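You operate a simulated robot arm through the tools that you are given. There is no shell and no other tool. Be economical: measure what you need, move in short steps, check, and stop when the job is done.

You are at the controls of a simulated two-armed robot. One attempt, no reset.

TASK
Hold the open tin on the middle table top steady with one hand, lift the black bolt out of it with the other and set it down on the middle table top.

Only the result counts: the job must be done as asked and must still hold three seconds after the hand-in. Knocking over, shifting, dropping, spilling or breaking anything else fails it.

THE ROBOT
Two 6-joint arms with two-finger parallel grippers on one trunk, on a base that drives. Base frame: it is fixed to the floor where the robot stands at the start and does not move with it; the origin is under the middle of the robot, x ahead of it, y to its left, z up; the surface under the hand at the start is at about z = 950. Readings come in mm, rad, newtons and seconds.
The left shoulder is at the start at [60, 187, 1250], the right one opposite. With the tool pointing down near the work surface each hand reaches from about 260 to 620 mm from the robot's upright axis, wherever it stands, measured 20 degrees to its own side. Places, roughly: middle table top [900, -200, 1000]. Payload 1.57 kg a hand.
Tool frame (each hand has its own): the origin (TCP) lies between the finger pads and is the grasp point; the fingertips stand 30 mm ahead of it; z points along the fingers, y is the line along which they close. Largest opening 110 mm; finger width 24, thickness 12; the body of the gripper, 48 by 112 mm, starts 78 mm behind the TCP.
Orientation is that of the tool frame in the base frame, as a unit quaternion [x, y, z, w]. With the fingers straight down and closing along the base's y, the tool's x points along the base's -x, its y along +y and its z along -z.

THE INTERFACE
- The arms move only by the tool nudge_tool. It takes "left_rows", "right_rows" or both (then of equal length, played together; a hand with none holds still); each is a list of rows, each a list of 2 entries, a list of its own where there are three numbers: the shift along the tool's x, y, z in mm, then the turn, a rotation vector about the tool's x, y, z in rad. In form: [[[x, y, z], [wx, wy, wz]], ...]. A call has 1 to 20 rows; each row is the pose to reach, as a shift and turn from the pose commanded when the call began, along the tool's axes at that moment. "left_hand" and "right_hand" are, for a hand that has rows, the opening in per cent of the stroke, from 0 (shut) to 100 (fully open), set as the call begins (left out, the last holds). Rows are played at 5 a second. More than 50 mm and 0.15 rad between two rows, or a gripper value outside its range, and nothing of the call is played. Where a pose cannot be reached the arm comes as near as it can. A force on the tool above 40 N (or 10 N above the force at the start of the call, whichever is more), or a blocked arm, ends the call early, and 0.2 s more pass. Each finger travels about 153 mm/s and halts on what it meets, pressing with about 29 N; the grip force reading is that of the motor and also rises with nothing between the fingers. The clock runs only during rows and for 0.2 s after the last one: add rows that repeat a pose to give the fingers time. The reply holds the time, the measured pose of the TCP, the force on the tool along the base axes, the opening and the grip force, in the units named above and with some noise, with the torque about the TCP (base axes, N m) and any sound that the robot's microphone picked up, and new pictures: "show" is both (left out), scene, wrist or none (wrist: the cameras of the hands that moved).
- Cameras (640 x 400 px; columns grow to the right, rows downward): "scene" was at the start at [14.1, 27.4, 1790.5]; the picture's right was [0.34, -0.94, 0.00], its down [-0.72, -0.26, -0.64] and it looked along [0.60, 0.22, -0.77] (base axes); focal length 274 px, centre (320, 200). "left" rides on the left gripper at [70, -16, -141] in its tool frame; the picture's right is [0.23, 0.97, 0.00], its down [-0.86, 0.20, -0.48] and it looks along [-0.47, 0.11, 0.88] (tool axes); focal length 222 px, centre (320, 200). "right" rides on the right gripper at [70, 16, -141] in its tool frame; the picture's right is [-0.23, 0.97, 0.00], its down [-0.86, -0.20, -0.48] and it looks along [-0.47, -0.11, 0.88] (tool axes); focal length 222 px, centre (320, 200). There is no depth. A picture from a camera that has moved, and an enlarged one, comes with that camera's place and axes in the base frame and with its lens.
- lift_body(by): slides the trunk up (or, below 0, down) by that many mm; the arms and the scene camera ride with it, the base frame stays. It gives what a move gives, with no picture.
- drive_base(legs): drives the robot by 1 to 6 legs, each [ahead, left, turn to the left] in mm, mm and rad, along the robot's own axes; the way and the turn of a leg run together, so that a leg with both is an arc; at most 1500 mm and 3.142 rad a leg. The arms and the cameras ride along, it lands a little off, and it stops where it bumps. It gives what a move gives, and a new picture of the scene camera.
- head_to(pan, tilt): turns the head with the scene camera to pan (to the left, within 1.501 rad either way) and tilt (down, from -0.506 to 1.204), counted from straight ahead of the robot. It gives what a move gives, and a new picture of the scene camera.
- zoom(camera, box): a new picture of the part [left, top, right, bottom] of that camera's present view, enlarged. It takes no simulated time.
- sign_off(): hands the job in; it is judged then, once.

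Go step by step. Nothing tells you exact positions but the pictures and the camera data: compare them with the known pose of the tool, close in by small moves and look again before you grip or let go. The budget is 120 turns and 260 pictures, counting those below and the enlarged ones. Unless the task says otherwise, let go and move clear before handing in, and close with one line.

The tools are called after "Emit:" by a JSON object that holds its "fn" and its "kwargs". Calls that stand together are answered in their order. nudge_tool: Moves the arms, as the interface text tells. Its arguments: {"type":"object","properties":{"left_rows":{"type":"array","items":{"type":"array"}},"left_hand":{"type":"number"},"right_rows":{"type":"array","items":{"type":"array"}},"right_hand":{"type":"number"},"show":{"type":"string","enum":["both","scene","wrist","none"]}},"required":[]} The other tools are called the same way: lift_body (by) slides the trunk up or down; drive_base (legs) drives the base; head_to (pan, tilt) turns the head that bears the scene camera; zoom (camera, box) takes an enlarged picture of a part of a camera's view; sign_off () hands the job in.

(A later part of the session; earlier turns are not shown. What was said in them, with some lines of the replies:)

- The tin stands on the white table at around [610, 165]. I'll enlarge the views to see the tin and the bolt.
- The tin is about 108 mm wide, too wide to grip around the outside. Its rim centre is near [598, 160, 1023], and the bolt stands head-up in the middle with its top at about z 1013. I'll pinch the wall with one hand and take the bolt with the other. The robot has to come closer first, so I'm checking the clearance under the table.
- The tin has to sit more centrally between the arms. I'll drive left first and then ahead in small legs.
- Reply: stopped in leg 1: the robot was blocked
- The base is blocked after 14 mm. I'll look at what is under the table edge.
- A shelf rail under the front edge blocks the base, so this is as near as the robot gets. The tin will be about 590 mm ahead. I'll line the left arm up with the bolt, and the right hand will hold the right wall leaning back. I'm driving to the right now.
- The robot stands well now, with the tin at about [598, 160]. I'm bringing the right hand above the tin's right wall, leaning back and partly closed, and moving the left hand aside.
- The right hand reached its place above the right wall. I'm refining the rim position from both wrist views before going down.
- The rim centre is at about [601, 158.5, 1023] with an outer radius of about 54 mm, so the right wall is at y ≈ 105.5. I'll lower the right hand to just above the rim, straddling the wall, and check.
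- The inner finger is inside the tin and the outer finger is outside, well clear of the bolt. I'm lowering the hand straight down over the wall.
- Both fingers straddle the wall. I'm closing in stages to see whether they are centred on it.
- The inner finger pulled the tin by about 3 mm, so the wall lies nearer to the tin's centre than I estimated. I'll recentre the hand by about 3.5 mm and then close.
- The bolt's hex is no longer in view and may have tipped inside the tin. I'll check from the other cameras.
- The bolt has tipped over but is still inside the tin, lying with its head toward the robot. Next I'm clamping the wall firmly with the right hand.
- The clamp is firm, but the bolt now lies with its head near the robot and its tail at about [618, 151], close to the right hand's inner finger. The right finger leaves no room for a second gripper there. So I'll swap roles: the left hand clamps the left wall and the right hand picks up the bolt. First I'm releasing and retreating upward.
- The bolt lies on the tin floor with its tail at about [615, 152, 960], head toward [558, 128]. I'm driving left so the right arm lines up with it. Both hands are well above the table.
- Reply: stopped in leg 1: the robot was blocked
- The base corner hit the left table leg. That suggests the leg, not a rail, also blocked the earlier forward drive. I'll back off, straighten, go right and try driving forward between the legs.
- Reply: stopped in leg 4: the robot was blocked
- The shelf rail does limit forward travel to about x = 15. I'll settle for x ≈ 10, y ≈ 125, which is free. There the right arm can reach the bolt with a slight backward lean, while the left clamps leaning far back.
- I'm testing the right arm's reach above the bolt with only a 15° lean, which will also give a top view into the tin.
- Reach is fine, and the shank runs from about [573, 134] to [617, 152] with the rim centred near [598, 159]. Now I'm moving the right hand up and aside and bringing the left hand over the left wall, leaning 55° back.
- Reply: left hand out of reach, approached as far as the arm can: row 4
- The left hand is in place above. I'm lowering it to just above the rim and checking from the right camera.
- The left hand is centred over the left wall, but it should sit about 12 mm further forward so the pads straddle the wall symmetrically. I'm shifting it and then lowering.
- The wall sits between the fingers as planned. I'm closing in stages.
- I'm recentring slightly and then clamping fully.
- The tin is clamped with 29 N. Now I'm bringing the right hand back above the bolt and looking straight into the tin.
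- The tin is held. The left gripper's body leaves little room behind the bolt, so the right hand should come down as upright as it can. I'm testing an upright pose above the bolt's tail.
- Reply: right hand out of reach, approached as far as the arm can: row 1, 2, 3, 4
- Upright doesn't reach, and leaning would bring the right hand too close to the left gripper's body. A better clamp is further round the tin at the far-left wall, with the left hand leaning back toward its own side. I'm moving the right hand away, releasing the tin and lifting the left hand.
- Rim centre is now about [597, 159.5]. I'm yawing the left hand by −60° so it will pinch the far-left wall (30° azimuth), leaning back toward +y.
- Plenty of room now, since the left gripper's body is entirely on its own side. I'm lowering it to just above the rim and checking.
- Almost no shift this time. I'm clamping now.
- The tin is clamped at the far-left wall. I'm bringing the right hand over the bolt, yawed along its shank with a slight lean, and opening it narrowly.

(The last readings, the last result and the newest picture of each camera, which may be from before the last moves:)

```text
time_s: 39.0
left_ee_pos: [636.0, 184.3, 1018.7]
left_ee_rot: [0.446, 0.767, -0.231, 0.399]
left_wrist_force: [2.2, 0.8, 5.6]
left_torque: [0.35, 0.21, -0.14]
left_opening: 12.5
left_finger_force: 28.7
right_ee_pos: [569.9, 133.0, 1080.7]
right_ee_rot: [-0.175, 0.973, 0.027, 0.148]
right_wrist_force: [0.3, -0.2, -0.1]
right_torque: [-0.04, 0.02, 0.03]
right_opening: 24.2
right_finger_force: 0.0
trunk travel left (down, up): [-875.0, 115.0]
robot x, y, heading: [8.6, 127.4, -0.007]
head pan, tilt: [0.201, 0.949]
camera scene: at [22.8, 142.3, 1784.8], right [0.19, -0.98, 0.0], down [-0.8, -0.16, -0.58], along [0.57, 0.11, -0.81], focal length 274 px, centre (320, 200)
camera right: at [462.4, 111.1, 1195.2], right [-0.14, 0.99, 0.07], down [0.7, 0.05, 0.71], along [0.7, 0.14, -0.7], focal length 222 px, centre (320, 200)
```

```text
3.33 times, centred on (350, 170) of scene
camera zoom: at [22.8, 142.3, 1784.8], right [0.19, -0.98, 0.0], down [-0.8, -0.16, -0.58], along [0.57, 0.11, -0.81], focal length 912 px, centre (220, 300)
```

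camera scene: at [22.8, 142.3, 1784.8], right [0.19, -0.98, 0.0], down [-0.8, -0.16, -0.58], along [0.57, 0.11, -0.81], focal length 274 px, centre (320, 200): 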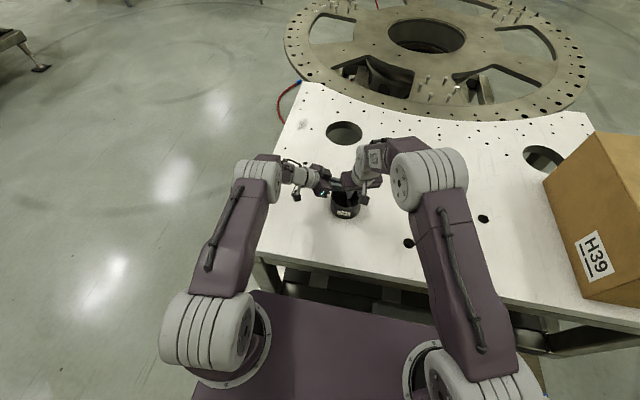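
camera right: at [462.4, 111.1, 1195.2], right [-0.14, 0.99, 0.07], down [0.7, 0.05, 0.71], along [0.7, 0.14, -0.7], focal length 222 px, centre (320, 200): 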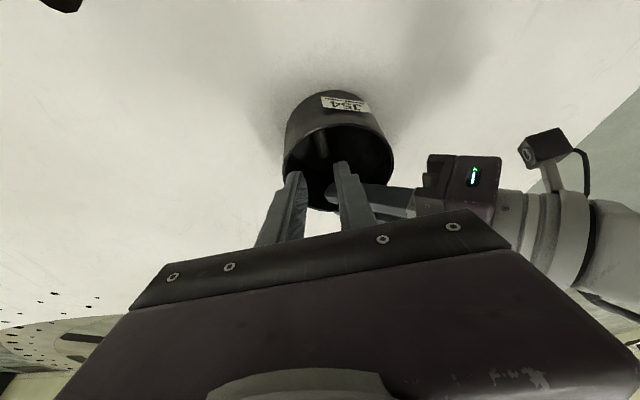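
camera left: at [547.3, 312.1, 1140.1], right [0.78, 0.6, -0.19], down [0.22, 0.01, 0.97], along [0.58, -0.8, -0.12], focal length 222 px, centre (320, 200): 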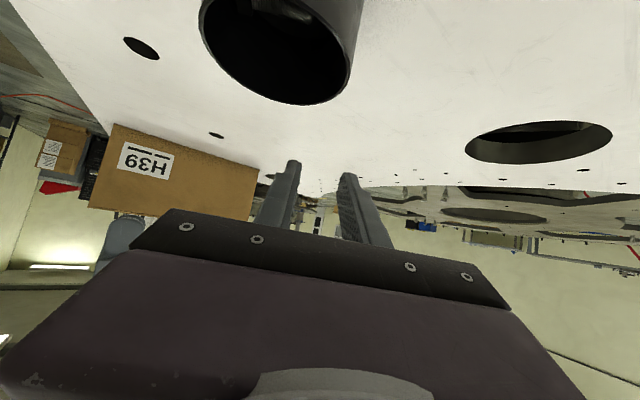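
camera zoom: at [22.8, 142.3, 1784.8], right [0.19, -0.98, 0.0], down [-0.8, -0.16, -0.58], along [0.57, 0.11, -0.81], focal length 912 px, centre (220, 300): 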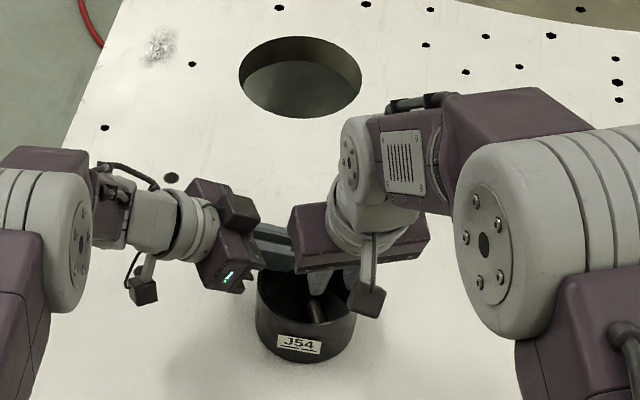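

The fingers line up with the shank. I'm going down along the tool axis 70 mm and checking.

Emit:
{"fn": "nudge_tool", "kwargs": {"right_rows": [[[0, 0, 25], [0, 0, 0]], [[0, 0, 50], [0, 0, 0]], [[0, 0, 70], [0, 0, 0]], [[0, 0, 70], [0, 0, 0]]], "right_hand": 22, "show": "none"}}

Emit:
{"fn": "zoom", "kwargs": {"camera": "right", "box": [220, 60, 440, 220]}}

Emit:
{"fn": "zoom", "kwargs": {"camera": "scene", "box": [310, 130, 390, 220]}}

```text
time_s: 40.0
left_ee_pos: [636.3, 184.9, 1020.5]
left_ee_rot: [0.446, 0.767, -0.231, 0.399]
left_wrist_force: [0.3, 1.1, 4.6]
left_torque: [0.33, 0.21, -0.05]
left_opening: 12.2
left_finger_force: 29.1
right_ee_pos: [590.0, 141.5, 1014.3]
right_ee_rot: [-0.174, 0.973, 0.026, 0.148]
right_wrist_force: [-0.5, 0.5, 0.0]
right_torque: [0.0, 0.0, -0.01]
right_opening: 23.8
right_finger_force: 0.2
trunk travel left (down, up): [-875.0, 115.0]
robot x, y, heading: [10.7, 128.1, -0.011]
head pan, tilt: [0.201, 0.949]
```

```text
2.50 times, centred on (330, 140) of right
camera zoom: at [482.2, 119.7, 1129.1], right [-0.13, 0.99, 0.07], down [0.7, 0.05, 0.71], along [0.7, 0.14, -0.7], focal length 555 px, centre (295, 350)
```

zoom: 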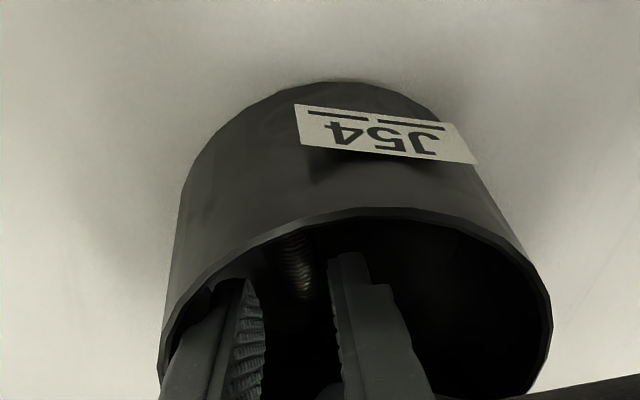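

```text
4.44 times, centred on (350, 175) of scene
camera zoom: at [22.3, 142.6, 1784.8], right [0.19, -0.98, 0.0], down [-0.8, -0.16, -0.58], along [0.57, 0.11, -0.81], focal length 1216 px, centre (187, 311)
```

zoom: 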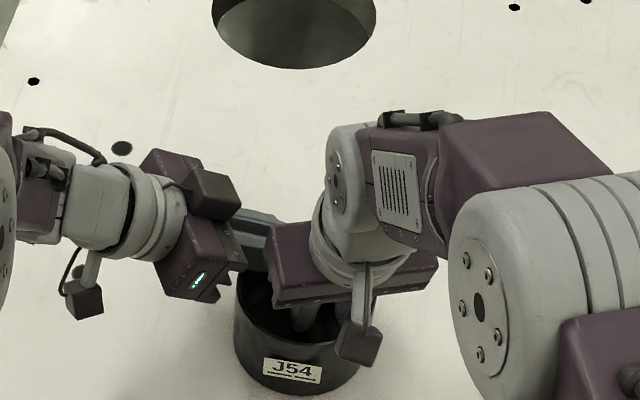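

The shank lies between the fingers. I'm continuing down carefully in small steps.

Emit:
{"fn": "nudge_tool", "kwargs": {"right_rows": [[[0, 0, 6], [0, 0, 0]], [[0, 0, 12], [0, 0, 0]], [[0, 0, 18], [0, 0, 0]], [[0, 0, 23], [0, 0, 0]], [[0, 0, 27], [0, 0, 0]], [[0, 0, 27], [0, 0, 0]]], "right_hand": 22, "show": "none"}}

Emit:
{"fn": "zoom", "kwargs": {"camera": "right", "box": [220, 60, 440, 220]}}

Emit:
{"fn": "zoom", "kwargs": {"camera": "scene", "box": [310, 130, 390, 220]}}

```text
time_s: 41.4
left_ee_pos: [636.2, 185.0, 1020.1]
left_ee_rot: [0.445, 0.768, -0.23, 0.399]
left_wrist_force: [-0.2, 1.3, 4.7]
left_torque: [0.33, 0.19, 0.0]
left_opening: 12.5
left_finger_force: 28.8
right_ee_pos: [595.9, 144.5, 986.9]
right_ee_rot: [-0.174, 0.973, 0.026, 0.148]
right_wrist_force: [0.9, -0.1, 0.1]
right_torque: [0.03, -0.04, 0.01]
right_opening: 24.2
right_finger_force: 0.1
trunk travel left (down, up): [-875.0, 115.0]
robot x, y, heading: [10.6, 127.3, -0.009]
head pan, tilt: [0.201, 0.949]
```

```text
2.50 times, centred on (330, 140) of right
camera zoom: at [489.5, 122.6, 1101.9], right [-0.13, 0.99, 0.07], down [0.7, 0.05, 0.71], along [0.7, 0.14, -0.7], focal length 555 px, centre (295, 350)
```

zoom: 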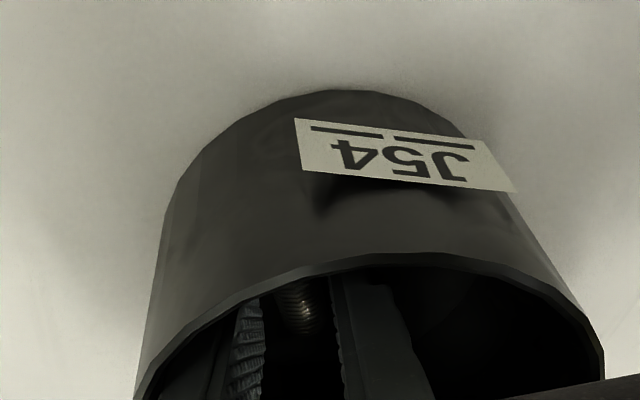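

```text
4.44 times, centred on (350, 175) of scene
camera zoom: at [22.3, 142.7, 1784.8], right [0.19, -0.98, 0.0], down [-0.8, -0.16, -0.58], along [0.57, 0.11, -0.81], focal length 1216 px, centre (187, 311)
```

zoom: 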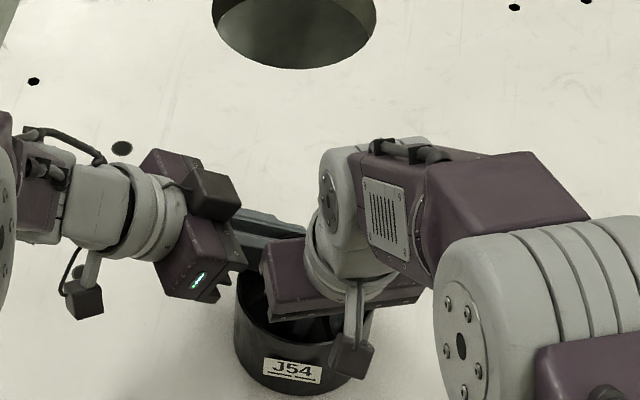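

Emit:
{"fn": "nudge_tool", "kwargs": {"right_rows": [[[0, 0, 1.5], [0, 0, 0]], [[0, 0, 3], [0, 0, 0]], [[0, 0, 3], [0, 0, 0]]], "right_hand": 22, "show": "none"}}

```text
time_s: 42.2
left_ee_pos: [636.1, 184.1, 1020.3]
left_ee_rot: [0.445, 0.768, -0.229, 0.4]
left_wrist_force: [11.7, 0.1, -5.7]
left_torque: [0.45, -0.14, 0.36]
left_opening: 12.3
left_finger_force: 28.4
right_ee_pos: [597.1, 144.4, 985.9]
right_ee_rot: [-0.174, 0.973, 0.026, 0.149]
right_wrist_force: [-8.0, -1.7, 23.8]
right_torque: [-0.09, 0.28, 0.15]
right_opening: 23.7
right_finger_force: 0.1
trunk travel left (down, up): [-875.0, 115.0]
robot x, y, heading: [11.9, 124.8, -0.007]
head pan, tilt: [0.201, 0.949]
```

The fingertips touched the tin floor. I'm backing off 2.5 mm and closing on the shank.

Emit:
{"fn": "nudge_tool", "kwargs": {"right_rows": [[[0, 0, -2.5], [0, 0, 0]], [[0, 0, -2.5], [0, 0, 0]]], "right_hand": 22, "show": "none"}}

Emit:
{"fn": "nudge_tool", "kwargs": {"right_rows": [[[0, 0, 0], [0, 0, 0]], [[0, 0, 0], [0, 0, 0]], [[0, 0, 0], [0, 0, 0]]], "right_hand": 0, "show": "none"}}

Emit:
{"fn": "zoom", "kwargs": {"camera": "right", "box": [220, 100, 440, 260]}}

```text
time_s: 42.8
left_ee_pos: [635.0, 184.5, 1020.5]
left_ee_rot: [0.445, 0.767, -0.232, 0.4]
left_wrist_force: [-0.9, 1.6, 3.7]
left_torque: [0.41, 0.43, -0.23]
left_opening: 12.4
left_finger_force: 29.6
right_ee_pos: [596.2, 145.5, 986.6]
right_ee_rot: [-0.174, 0.973, 0.026, 0.147]
right_wrist_force: [1.5, 0.0, 0.2]
right_torque: [0.04, -0.06, -0.01]
right_opening: 24.2
right_finger_force: 0.3
trunk travel left (down, up): [-875.0, 115.0]
robot x, y, heading: [14.7, 124.2, 0.0]
head pan, tilt: [0.201, 0.949]
```

```text
time_s: 43.6
left_ee_pos: [635.8, 185.1, 1019.2]
left_ee_rot: [0.445, 0.768, -0.23, 0.399]
left_wrist_force: [-1.8, 1.4, 4.5]
left_torque: [0.21, 0.24, 0.03]
left_opening: 12.3
left_finger_force: 28.9
right_ee_pos: [597.4, 144.6, 986.0]
right_ee_rot: [-0.174, 0.973, 0.027, 0.148]
right_wrist_force: [-0.5, 0.5, -0.8]
right_torque: [-0.01, 0.0, 0.0]
right_opening: 14.2
right_finger_force: 28.9
trunk travel left (down, up): [-875.0, 115.0]
robot x, y, heading: [10.2, 129.5, -0.006]
head pan, tilt: [0.201, 0.949]
```

```text
2.50 times, centred on (330, 180) of right
camera zoom: at [489.5, 122.7, 1101.7], right [-0.13, 0.99, 0.07], down [0.7, 0.05, 0.71], along [0.7, 0.14, -0.7], focal length 555 px, centre (295, 250)
```

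zoom: 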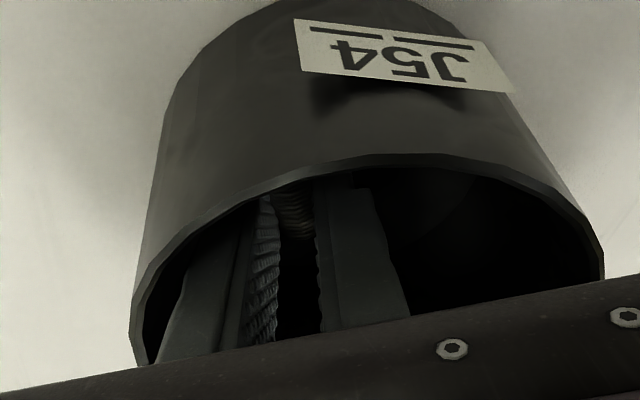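

The shank is gripped at 14 mm opening with 29 N. I'm lifting straight up while the left hand holds the tin.

Emit:
{"fn": "nudge_tool", "kwargs": {"right_rows": [[[-3, 0, -9.5], [0, 0, 0]], [[-6, 0, -19], [0, 0, 0]], [[-9, 0, -29], [0, 0, 0]], [[-9, 0, -29], [0, 0, 0]]], "right_hand": 0, "show": "none"}}

Emit:
{"fn": "zoom", "kwargs": {"camera": "right", "box": [220, 60, 440, 220]}}

```text
time_s: 44.6
left_ee_pos: [636.5, 184.8, 1020.8]
left_ee_rot: [0.446, 0.767, -0.231, 0.399]
left_wrist_force: [-1.6, 0.4, 4.0]
left_torque: [0.16, 0.1, 0.01]
left_opening: 12.3
left_finger_force: 29.0
right_ee_pos: [596.4, 143.4, 1016.7]
right_ee_rot: [-0.174, 0.973, 0.026, 0.147]
right_wrist_force: [0.1, -0.8, -1.6]
right_torque: [0.02, -0.01, -0.04]
right_opening: 5.8
right_finger_force: 26.3
trunk travel left (down, up): [-875.0, 115.0]
robot x, y, heading: [12.1, 126.5, -0.007]
head pan, tilt: [0.201, 0.949]
```

```text
2.50 times, centred on (330, 140) of right
camera zoom: at [489.6, 120.8, 1131.4], right [-0.13, 0.99, 0.07], down [0.7, 0.05, 0.71], along [0.7, 0.14, -0.7], focal length 555 px, centre (295, 350)
```

zoom: 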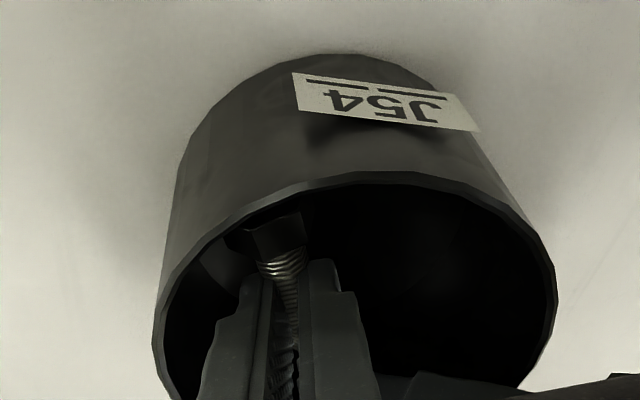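

The opening fell to 5.8 mm, so the bolt may be slipping between the pads. I'm holding still and looking closer.

Emit:
{"fn": "nudge_tool", "kwargs": {"right_rows": [[[0, 0, 0], [0, 0, 0]]], "show": "none"}}

Emit:
{"fn": "zoom", "kwargs": {"camera": "right", "box": [280, 130, 380, 220]}}

Emit:
{"fn": "zoom", "kwargs": {"camera": "left", "box": [180, 20, 420, 220]}}

```text
time_s: 45.0
left_ee_pos: [637.4, 184.3, 1019.7]
left_ee_rot: [0.445, 0.768, -0.23, 0.399]
left_wrist_force: [-0.8, -0.6, 4.2]
left_torque: [0.16, 0.18, 0.08]
left_opening: 12.5
left_finger_force: 29.0
right_ee_pos: [596.3, 143.5, 1015.5]
right_ee_rot: [-0.174, 0.973, 0.026, 0.147]
right_wrist_force: [-0.2, -0.4, -1.8]
right_torque: [-0.06, -0.02, 0.01]
right_opening: 13.3
right_finger_force: 29.0
trunk travel left (down, up): [-875.0, 115.0]
robot x, y, heading: [10.8, 127.7, -0.005]
head pan, tilt: [0.201, 0.949]
```

```text
4.44 times, centred on (330, 175) of right
camera zoom: at [489.6, 121.3, 1131.3], right [-0.13, 0.99, 0.07], down [0.7, 0.05, 0.71], along [0.7, 0.14, -0.7], focal length 987 px, centre (276, 311)
```

zoom: 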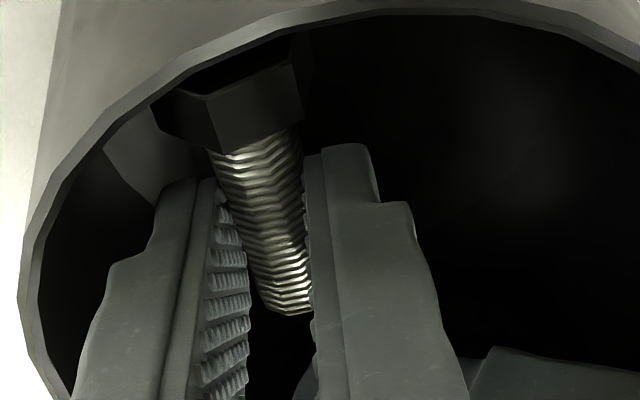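

```text
2.00 times, centred on (300, 120) of left
camera zoom: at [545.6, 311.1, 1044.4], right [0.78, 0.6, -0.18], down [0.22, 0.01, 0.98], along [0.58, -0.8, -0.12], focal length 444 px, centre (360, 360)
```

zoom: 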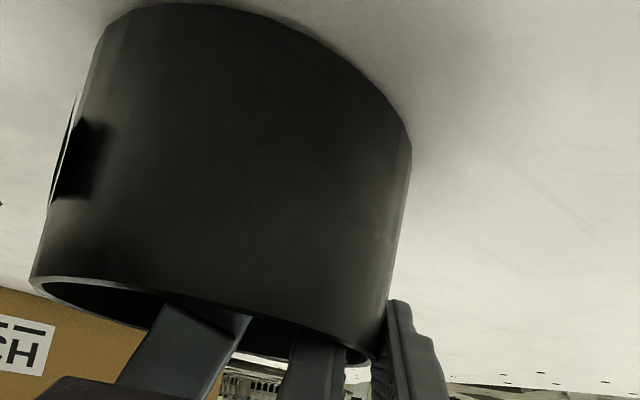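

The bolt swung to hang head-down with its shank lengthwise between the pads. That's a firm grip at 13.3 mm and 29 N. I'm continuing to lift straight up.

Emit:
{"fn": "nudge_tool", "kwargs": {"right_rows": [[[-6, 0, -19], [0, 0, 0]], [[-12, 0, -38], [0, 0, 0]], [[-18, 0, -57], [0, 0, 0]], [[-24, 0, -77], [0, 0, 0]], [[-31, 0, -100], [0, 0, 0]], [[-31, 0, -100], [0, 0, 0]]], "right_hand": 0}}

Emit:
{"fn": "zoom", "kwargs": {"camera": "right", "box": [240, 90, 400, 220]}}

Emit:
{"fn": "zoom", "kwargs": {"camera": "left", "box": [180, 20, 420, 220]}}

```text
time_s: 46.4
left_ee_pos: [636.6, 183.4, 1020.2]
left_ee_rot: [0.446, 0.767, -0.23, 0.399]
left_wrist_force: [-0.7, 0.0, 4.8]
left_torque: [0.17, 0.16, 0.03]
left_opening: 12.2
left_finger_force: 28.7
right_ee_pos: [597.0, 144.1, 1123.0]
right_ee_rot: [-0.174, 0.973, 0.026, 0.147]
right_wrist_force: [-0.1, -0.4, -1.0]
right_torque: [-0.02, 0.01, 0.01]
right_opening: 13.7
right_finger_force: 29.1
trunk travel left (down, up): [-875.0, 115.0]
robot x, y, heading: [8.5, 125.8, -0.011]
head pan, tilt: [0.201, 0.949]
camera scene: at [22.3, 142.6, 1784.8], right [0.19, -0.98, 0.0], down [-0.8, -0.16, -0.58], along [0.57, 0.11, -0.81], focal length 274 px, centre (320, 200)
camera right: at [490.6, 121.7, 1237.0], right [-0.13, 0.99, 0.07], down [0.7, 0.05, 0.71], along [0.7, 0.14, -0.7], focal length 222 px, centre (320, 200)
```

scene: 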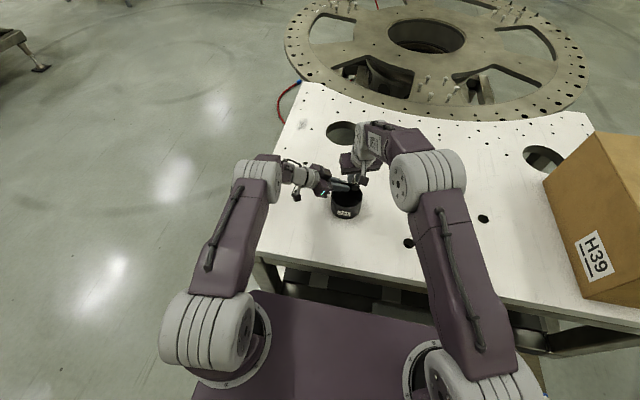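
right: 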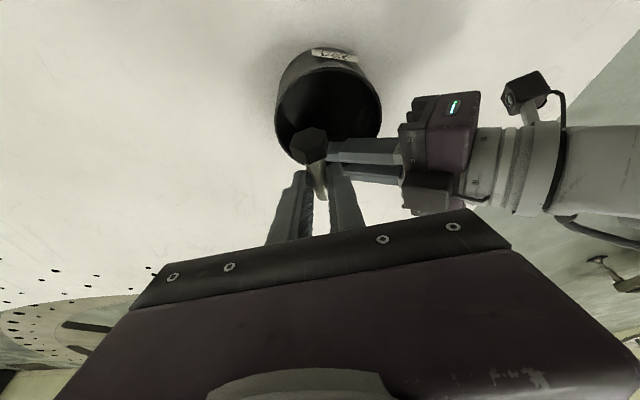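

```text
3.08 times, centred on (320, 155) of right
camera zoom: at [490.6, 121.7, 1237.0], right [-0.13, 0.99, 0.07], down [0.7, 0.05, 0.71], along [0.7, 0.14, -0.7], focal length 684 px, centre (320, 338)
```

zoom: 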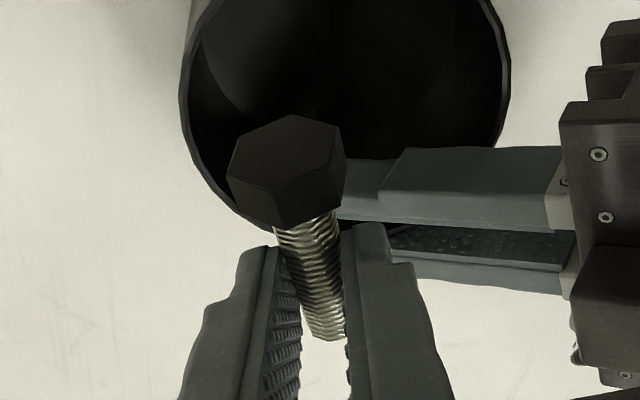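

```text
2.00 times, centred on (300, 120) of left
camera zoom: at [545.6, 311.2, 1044.4], right [0.78, 0.6, -0.18], down [0.22, 0.01, 0.98], along [0.58, -0.8, -0.12], focal length 444 px, centre (360, 360)
```

zoom: 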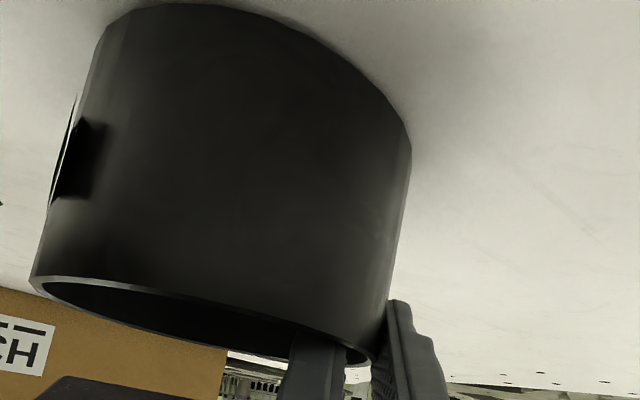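

The bolt is out of the tin and held roughly horizontally by its shank near the tail. I'm carrying it to a clear patch near [515, 40], away from the holes, still high.

Emit:
{"fn": "nudge_tool", "kwargs": {"right_rows": [[[22, -14, -7], [0, 0, 0]], [[44, -28, -14], [0, 0, 0]], [[66, -43, -20], [0, 0, 0]], [[88, -57, -27], [0, 0, 0]], [[110, -71, -34], [0, 0, 0]], [[110, -71, -34], [0, 0, 0]]], "right_hand": 0}}

Emit:
{"fn": "zoom", "kwargs": {"camera": "right", "box": [240, 90, 400, 220]}}

Emit:
{"fn": "zoom", "kwargs": {"camera": "scene", "box": [320, 150, 440, 270]}}

```text
time_s: 47.8
left_ee_pos: [635.9, 184.0, 1020.6]
left_ee_rot: [0.446, 0.767, -0.231, 0.399]
left_wrist_force: [0.6, -0.2, 6.2]
left_torque: [0.27, 0.17, 0.02]
left_opening: 12.4
left_finger_force: 29.2
right_ee_pos: [512.2, 37.9, 1121.5]
right_ee_rot: [-0.175, 0.973, 0.026, 0.148]
right_wrist_force: [-0.7, 0.2, -0.8]
right_torque: [0.02, -0.01, -0.05]
right_opening: 13.9
right_finger_force: 28.5
trunk travel left (down, up): [-875.0, 115.0]
robot x, y, heading: [11.7, 128.3, -0.004]
head pan, tilt: [0.201, 0.949]
camera scene: at [22.3, 143.0, 1784.9], right [0.19, -0.98, 0.0], down [-0.8, -0.16, -0.58], along [0.57, 0.11, -0.81], focal length 274 px, centre (320, 200)
camera right: at [405.9, 15.8, 1235.8], right [-0.13, 0.99, 0.07], down [0.7, 0.05, 0.71], along [0.7, 0.14, -0.7], focal length 222 px, centre (320, 200)
```

scene: 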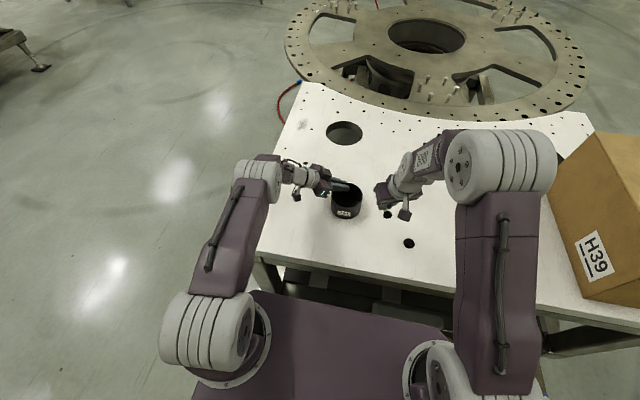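
right: 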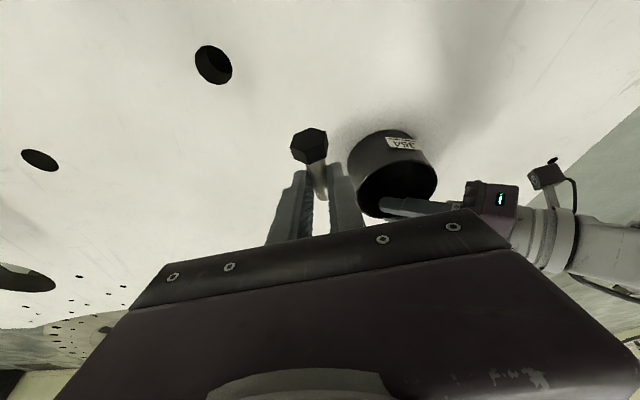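

```text
3.08 times, centred on (320, 155) of right
camera zoom: at [405.9, 15.8, 1235.8], right [-0.13, 0.99, 0.07], down [0.7, 0.05, 0.71], along [0.7, 0.14, -0.7], focal length 684 px, centre (320, 338)
```

zoom: 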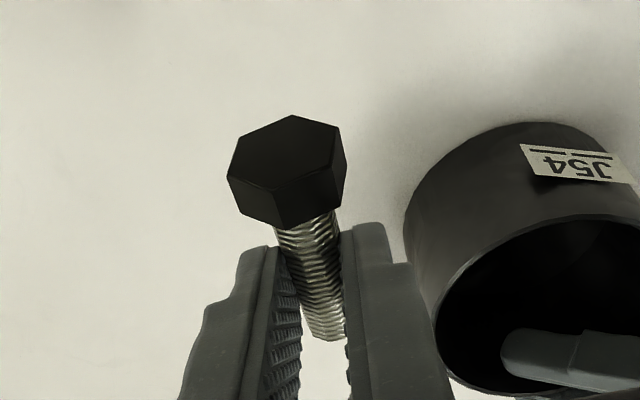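

```text
3.33 times, centred on (380, 210) of scene
camera zoom: at [22.3, 143.0, 1784.9], right [0.19, -0.98, 0.0], down [-0.8, -0.16, -0.58], along [0.57, 0.11, -0.81], focal length 912 px, centre (120, 167)
```

zoom: 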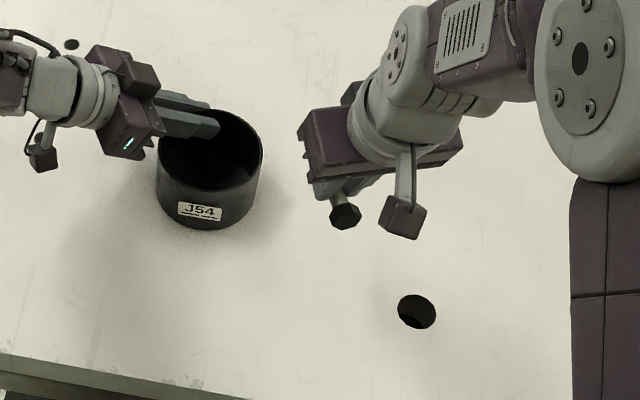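

I'm lowering the bolt to just above the table.

Emit:
{"fn": "nudge_tool", "kwargs": {"right_rows": [[[9, 0, 29], [0, 0, 0]], [[18, 0, 57], [0, 0, 0]], [[27, 0, 86], [0, 0, 0]], [[34, 0, 110], [0, 0, 0]], [[34, 0, 110], [0, 0, 0]]], "right_hand": 0, "show": "none"}}

Emit:
{"fn": "zoom", "kwargs": {"camera": "right", "box": [240, 90, 400, 220]}}

Emit:
{"fn": "zoom", "kwargs": {"camera": "scene", "box": [350, 170, 430, 250]}}

```text
time_s: 49.0
left_ee_pos: [635.6, 185.6, 1020.6]
left_ee_rot: [0.446, 0.767, -0.231, 0.399]
left_wrist_force: [0.6, 0.8, 7.1]
left_torque: [0.35, 0.22, -0.06]
left_opening: 12.1
left_finger_force: 28.7
right_ee_pos: [513.4, 38.2, 1005.8]
right_ee_rot: [-0.174, 0.973, 0.027, 0.147]
right_wrist_force: [-0.8, 0.6, -0.6]
right_torque: [-0.02, -0.01, 0.07]
right_opening: 14.1
right_finger_force: 29.2
trunk travel left (down, up): [-875.0, 115.0]
robot x, y, heading: [10.1, 125.2, -0.0]
head pan, tilt: [0.201, 0.949]
```

```text
3.08 times, centred on (320, 155) of right
camera zoom: at [407.0, 15.9, 1120.7], right [-0.13, 0.99, 0.07], down [0.7, 0.05, 0.71], along [0.7, 0.14, -0.7], focal length 684 px, centre (320, 338)
```

zoom: 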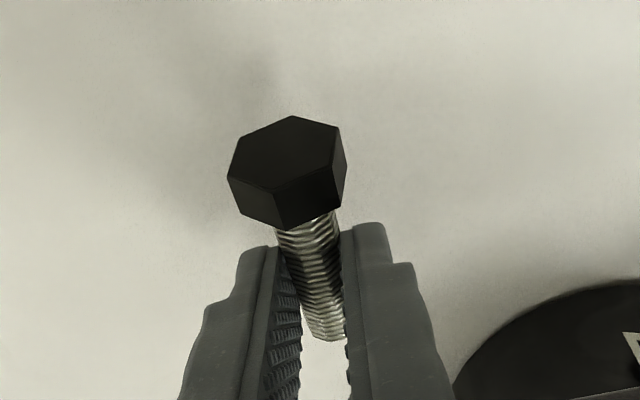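

```text
5.00 times, centred on (390, 210) of scene
camera zoom: at [22.0, 142.6, 1784.8], right [0.19, -0.98, 0.0], down [-0.8, -0.16, -0.58], along [0.57, 0.11, -0.81], focal length 1367 px, centre (-30, 150)
```

zoom: 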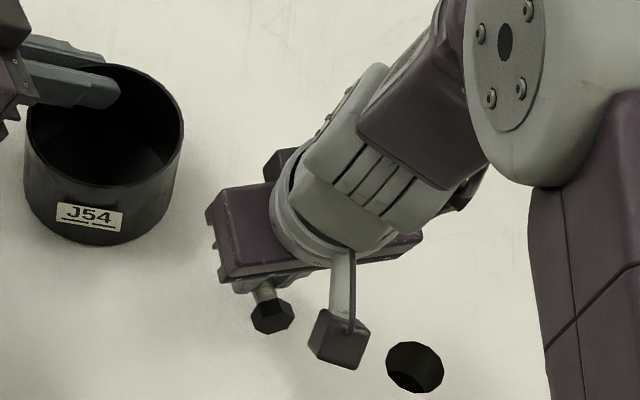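

Emit:
{"fn": "nudge_tool", "kwargs": {"right_rows": [[[1.8, 0, 5.7], [0, 0, 0]], [[3.5, 0, 11.5], [0, 0, 0]], [[3.5, 0, 11.5], [0, 0, 0]]], "show": "none"}}

Emit:
{"fn": "nudge_tool", "kwargs": {"right_rows": [[[0.9, 0, 2.9], [0, 0, 0]], [[0.9, 0, 2.9], [0, 0, 0]]], "show": "none"}}

Emit:
{"fn": "nudge_tool", "kwargs": {"right_rows": [[[0.6, 0, 1.9], [0, 0, 0]], [[0.6, 0, 1.9], [0, 0, 0]]], "show": "none"}}

Emit:
{"fn": "zoom", "kwargs": {"camera": "right", "box": [240, 90, 400, 220]}}

```text
time_s: 49.8
left_ee_pos: [635.7, 184.7, 1021.1]
left_ee_rot: [0.445, 0.768, -0.23, 0.4]
left_wrist_force: [0.3, 0.8, 8.0]
left_torque: [0.38, 0.23, -0.06]
left_opening: 12.0
left_finger_force: 29.3
right_ee_pos: [514.8, 38.0, 993.8]
right_ee_rot: [-0.175, 0.973, 0.025, 0.147]
right_wrist_force: [-1.5, -0.6, -2.1]
right_torque: [0.0, -0.01, 0.0]
right_opening: 14.0
right_finger_force: 29.0
trunk travel left (down, up): [-875.0, 115.0]
robot x, y, heading: [7.8, 123.1, -0.009]
head pan, tilt: [0.201, 0.949]
```

```text
time_s: 50.4
left_ee_pos: [635.6, 184.0, 1020.7]
left_ee_rot: [0.445, 0.767, -0.231, 0.399]
left_wrist_force: [-0.3, 1.0, 8.2]
left_torque: [0.35, 0.22, -0.02]
left_opening: 12.3
left_finger_force: 28.7
right_ee_pos: [513.8, 37.9, 990.9]
right_ee_rot: [-0.174, 0.973, 0.027, 0.147]
right_wrist_force: [0.3, -0.1, -0.7]
right_torque: [-0.01, -0.03, 0.01]
right_opening: 13.8
right_finger_force: 29.0
trunk travel left (down, up): [-875.0, 115.0]
robot x, y, heading: [9.3, 125.2, -0.008]
head pan, tilt: [0.201, 0.949]
```

```text
time_s: 51.0
left_ee_pos: [635.6, 184.6, 1019.6]
left_ee_rot: [0.446, 0.767, -0.231, 0.399]
left_wrist_force: [0.6, 1.0, 8.4]
left_torque: [0.35, 0.27, -0.03]
left_opening: 12.2
left_finger_force: 29.6
right_ee_pos: [513.0, 37.1, 988.9]
right_ee_rot: [-0.175, 0.973, 0.025, 0.147]
right_wrist_force: [0.7, 1.0, -1.2]
right_torque: [0.03, -0.04, -0.03]
right_opening: 14.0
right_finger_force: 28.4
trunk travel left (down, up): [-875.0, 115.0]
robot x, y, heading: [10.2, 126.9, -0.001]
head pan, tilt: [0.201, 0.949]
```

```text
3.08 times, centred on (320, 155) of right
camera zoom: at [406.8, 15.8, 1104.2], right [-0.13, 0.99, 0.07], down [0.7, 0.05, 0.71], along [0.7, 0.14, -0.7], focal length 684 px, centre (320, 338)
```

zoom: 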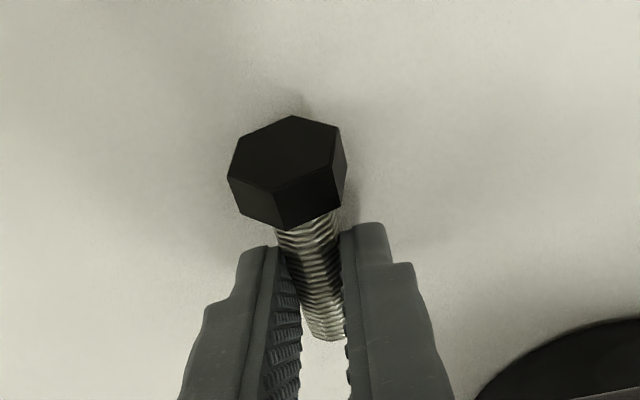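

No contact yet, so I'm continuing in 2 mm steps.

Emit:
{"fn": "nudge_tool", "kwargs": {"right_rows": [[[0.6, 0, 1.9], [0, 0, 0]], [[0.6, 0, 1.9], [0, 0, 0]]], "show": "none"}}

Emit:
{"fn": "nudge_tool", "kwargs": {"right_rows": [[[0.6, 0, 1.9], [0, 0, 0]], [[0.6, 0, 1.9], [0, 0, 0]]], "show": "none"}}

Emit:
{"fn": "zoom", "kwargs": {"camera": "right", "box": [240, 90, 400, 220]}}

```text
time_s: 51.6
left_ee_pos: [635.7, 183.7, 1020.5]
left_ee_rot: [0.446, 0.767, -0.231, 0.399]
left_wrist_force: [0.4, 1.3, 8.5]
left_torque: [0.33, 0.23, -0.07]
left_opening: 12.1
left_finger_force: 28.7
right_ee_pos: [513.3, 37.6, 988.1]
right_ee_rot: [-0.175, 0.973, 0.027, 0.147]
right_wrist_force: [0.0, -0.2, -1.0]
right_torque: [0.02, -0.01, 0.05]
right_opening: 14.0
right_finger_force: 29.6
trunk travel left (down, up): [-875.0, 115.0]
robot x, y, heading: [10.3, 123.1, -0.003]
head pan, tilt: [0.201, 0.949]
```

```text
time_s: 52.2
left_ee_pos: [635.6, 185.2, 1020.0]
left_ee_rot: [0.447, 0.767, -0.232, 0.399]
left_wrist_force: [1.9, 0.7, 4.9]
left_torque: [0.23, 0.06, -0.08]
left_opening: 12.2
left_finger_force: 29.0
right_ee_pos: [513.7, 39.1, 985.8]
right_ee_rot: [-0.174, 0.973, 0.026, 0.148]
right_wrist_force: [-0.8, -1.0, 7.9]
right_torque: [-0.1, 0.22, 0.02]
right_opening: 13.9
right_finger_force: 29.0
trunk travel left (down, up): [-875.0, 115.0]
robot x, y, heading: [8.5, 127.9, -0.012]
head pan, tilt: [0.201, 0.949]
```

```text
3.08 times, centred on (320, 155) of right
camera zoom: at [406.4, 16.1, 1100.8], right [-0.13, 0.99, 0.07], down [0.7, 0.05, 0.71], along [0.7, 0.14, -0.7], focal length 684 px, centre (320, 338)
```

zoom: 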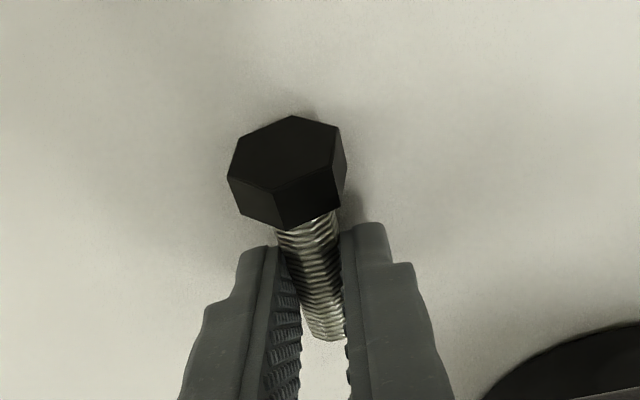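

The head touches the table with an 8 N reaction. I'm releasing with a small opening and checking.

Emit:
{"fn": "nudge_tool", "kwargs": {"right_rows": [[[0, 0, 0], [0, 0, 0]], [[0, 0, 0], [0, 0, 0]], [[0, 0, 0], [0, 0, 0]]], "right_hand": 24, "show": "none"}}

Emit:
{"fn": "zoom", "kwargs": {"camera": "right", "box": [240, 90, 400, 220]}}

```text
time_s: 53.0
left_ee_pos: [635.7, 183.5, 1020.5]
left_ee_rot: [0.445, 0.768, -0.23, 0.399]
left_wrist_force: [-0.1, 0.0, 6.9]
left_torque: [0.27, 0.3, -0.01]
left_opening: 11.9
left_finger_force: 29.5
right_ee_pos: [512.8, 38.3, 985.3]
right_ee_rot: [-0.174, 0.973, 0.027, 0.147]
right_wrist_force: [0.1, -0.5, 0.1]
right_torque: [0.01, 0.0, -0.04]
right_opening: 26.1
right_finger_force: 0.1
trunk travel left (down, up): [-875.0, 115.0]
robot x, y, heading: [12.5, 128.4, -0.008]
head pan, tilt: [0.201, 0.949]
```

```text
3.08 times, centred on (320, 155) of right
camera zoom: at [406.3, 16.2, 1100.5], right [-0.13, 0.99, 0.07], down [0.7, 0.05, 0.71], along [0.7, 0.14, -0.7], focal length 684 px, centre (320, 338)
```

zoom: 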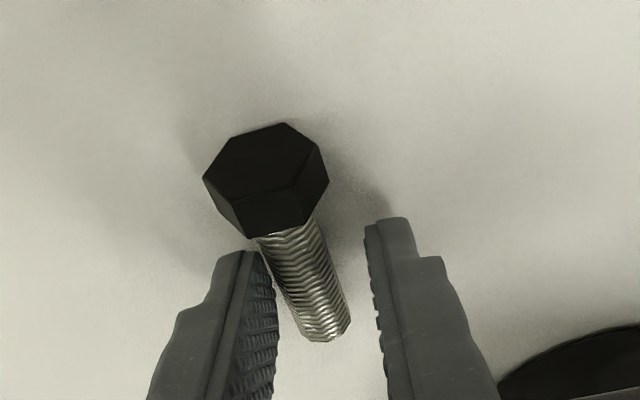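

The bolt rests on the table. I'm opening a touch more and raising the right hand straight up, clear of it.

Emit:
{"fn": "nudge_tool", "kwargs": {"right_rows": [[[0, 0, 0], [0, 0, 0]], [[-3, 0, -9.5], [0, 0, 0]], [[-7.5, 0, -24], [0, 0, 0]], [[-19, 0, -60], [0, 0, 0]], [[-30, 0, -100], [0, 0, 0]], [[-42, 0, -140], [0, 0, 0]], [[-42, 0, -140], [0, 0, 0]]], "right_hand": 30}}

Emit:
{"fn": "zoom", "kwargs": {"camera": "left", "box": [180, 20, 420, 220]}}

```text
time_s: 54.6
left_ee_pos: [636.0, 184.2, 1020.6]
left_ee_rot: [0.445, 0.767, -0.23, 0.401]
left_wrist_force: [-1.0, 1.0, 6.5]
left_torque: [0.34, 0.25, 0.03]
left_opening: 12.2
left_finger_force: 29.1
right_ee_pos: [512.0, 37.0, 1134.2]
right_ee_rot: [-0.174, 0.973, 0.027, 0.146]
right_wrist_force: [-0.3, 0.0, -0.6]
right_torque: [-0.01, 0.01, 0.0]
right_opening: 32.6
right_finger_force: 0.2
trunk travel left (down, up): [-875.0, 115.0]
robot x, y, heading: [8.8, 124.6, -0.003]
head pan, tilt: [0.201, 0.949]
camera scene: at [21.7, 142.8, 1784.9], right [0.19, -0.98, 0.0], down [-0.8, -0.16, -0.58], along [0.57, 0.11, -0.81], focal length 274 px, centre (320, 200)
camera right: at [405.3, 14.5, 1248.3], right [-0.13, 0.99, 0.07], down [0.7, 0.05, 0.71], along [0.7, 0.14, -0.7], focal length 222 px, centre (320, 200)
```

scene: 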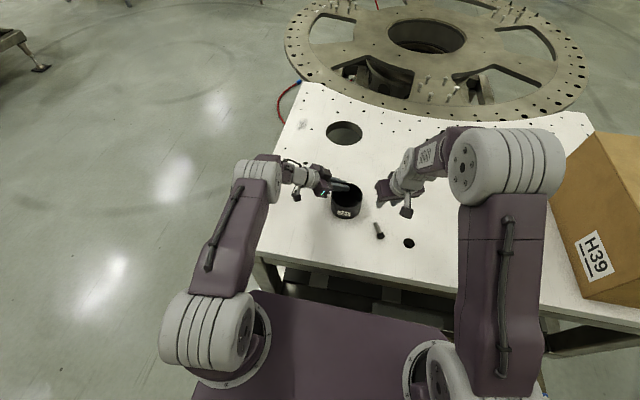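
right: 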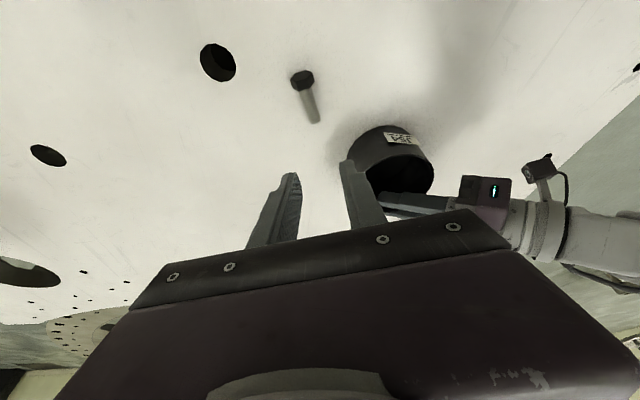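

```text
2.00 times, centred on (300, 120) of left
camera zoom: at [545.2, 311.3, 1044.5], right [0.78, 0.6, -0.18], down [0.22, 0.01, 0.98], along [0.58, -0.8, -0.12], focal length 444 px, centre (360, 360)
```

zoom: 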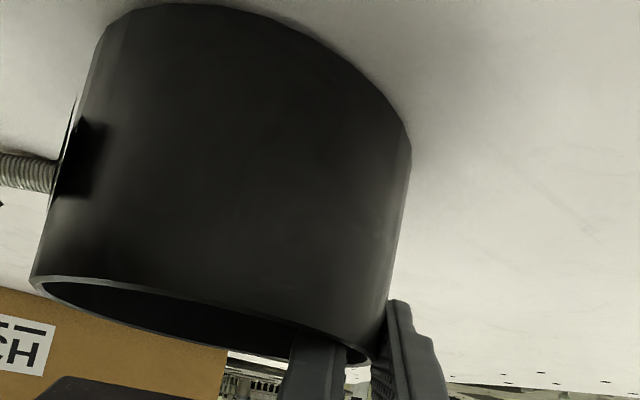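

The bolt lies on the table, clear of the tin and holes. Now I'm releasing the tin and lifting the left hand out.

Emit:
{"fn": "nudge_tool", "kwargs": {"left_rows": [[[0, 0, 0], [0, 0, 0]], [[0, 0, 0], [0, 0, 0]], [[0, 0, 0], [0, 0, 0]], [[-16, 0, -11.5], [0, 0, 0]], [[-41, 0, -28.7], [0, 0, 0]], [[-78, 0, -54], [0, 0, 0]], [[-110, 0, -77], [0, 0, 0]], [[-110, 0, -77], [0, 0, 0]]], "left_hand": 27}}

Emit:
{"fn": "zoom", "kwargs": {"camera": "scene", "box": [310, 150, 430, 270]}}

```text
time_s: 56.4
left_ee_pos: [636.8, 183.1, 1152.4]
left_ee_rot: [0.446, 0.768, -0.231, 0.398]
left_wrist_force: [-0.2, -0.5, -0.6]
left_torque: [-0.01, -0.03, 0.04]
left_opening: 29.9
left_finger_force: 0.0
right_ee_pos: [512.9, 36.5, 1132.5]
right_ee_rot: [-0.174, 0.973, 0.027, 0.147]
right_wrist_force: [-0.3, 0.8, -0.1]
right_torque: [0.01, -0.02, -0.01]
right_opening: 33.1
right_finger_force: 0.1
trunk travel left (down, up): [-875.0, 115.0]
robot x, y, heading: [7.6, 126.4, -0.007]
head pan, tilt: [0.201, 0.949]
camera scene: at [23.6, 142.9, 1784.8], right [0.19, -0.98, 0.0], down [-0.8, -0.16, -0.58], along [0.57, 0.11, -0.81], focal length 274 px, centre (320, 200)
camera left: at [546.5, 309.9, 1177.5], right [0.78, 0.6, -0.19], down [0.22, 0.01, 0.97], along [0.58, -0.8, -0.12], focal length 222 px, centre (320, 200)
```

scene: 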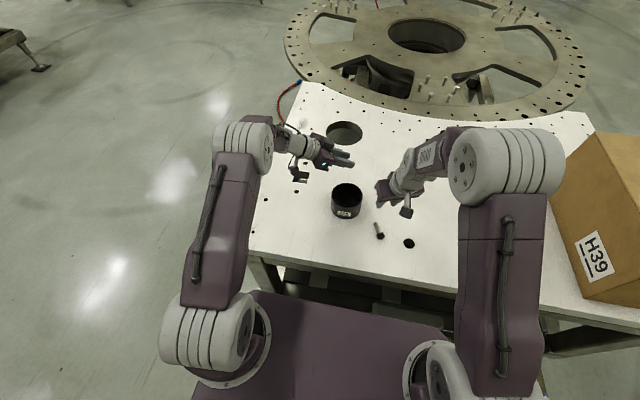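
left: 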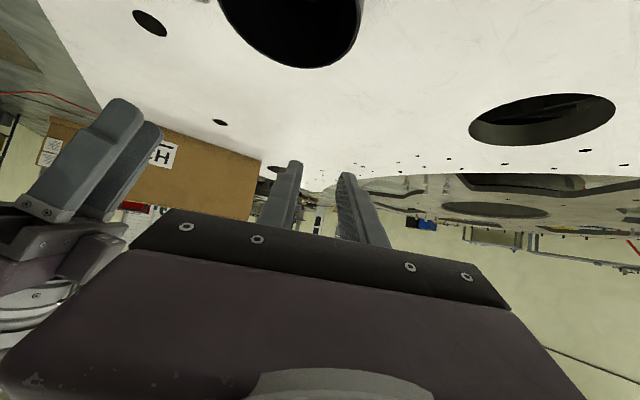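

```text
3.33 times, centred on (370, 210) of scene
camera zoom: at [23.6, 142.9, 1784.8], right [0.19, -0.98, 0.0], down [-0.8, -0.16, -0.58], along [0.57, 0.11, -0.81], focal length 912 px, centre (153, 167)
```

zoom: 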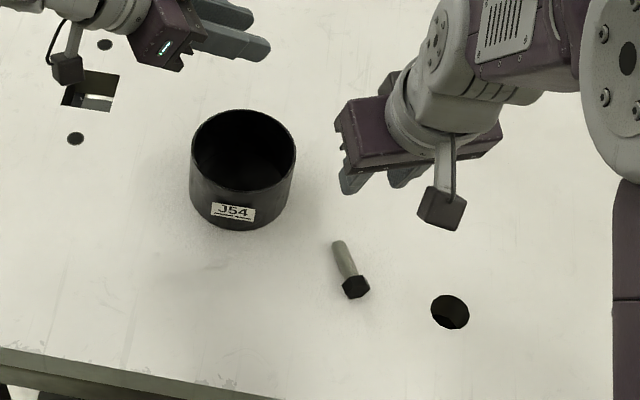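

The tin stands upright and empty near its original place, the bolt lies still on the table top, and both hands are clear. I'm handing in.

Emit:
{"fn": "sign_off", "kwargs": {}}

```text
The job is handed in.
```

The bolt is out of the tin and lying on the middle table top. The left hand held the tin during the lift, and the tin is upright within a few mm of where it started. While I was first setting up the hold, the bolt tipped over inside the tin and the tin shifted a few mm.
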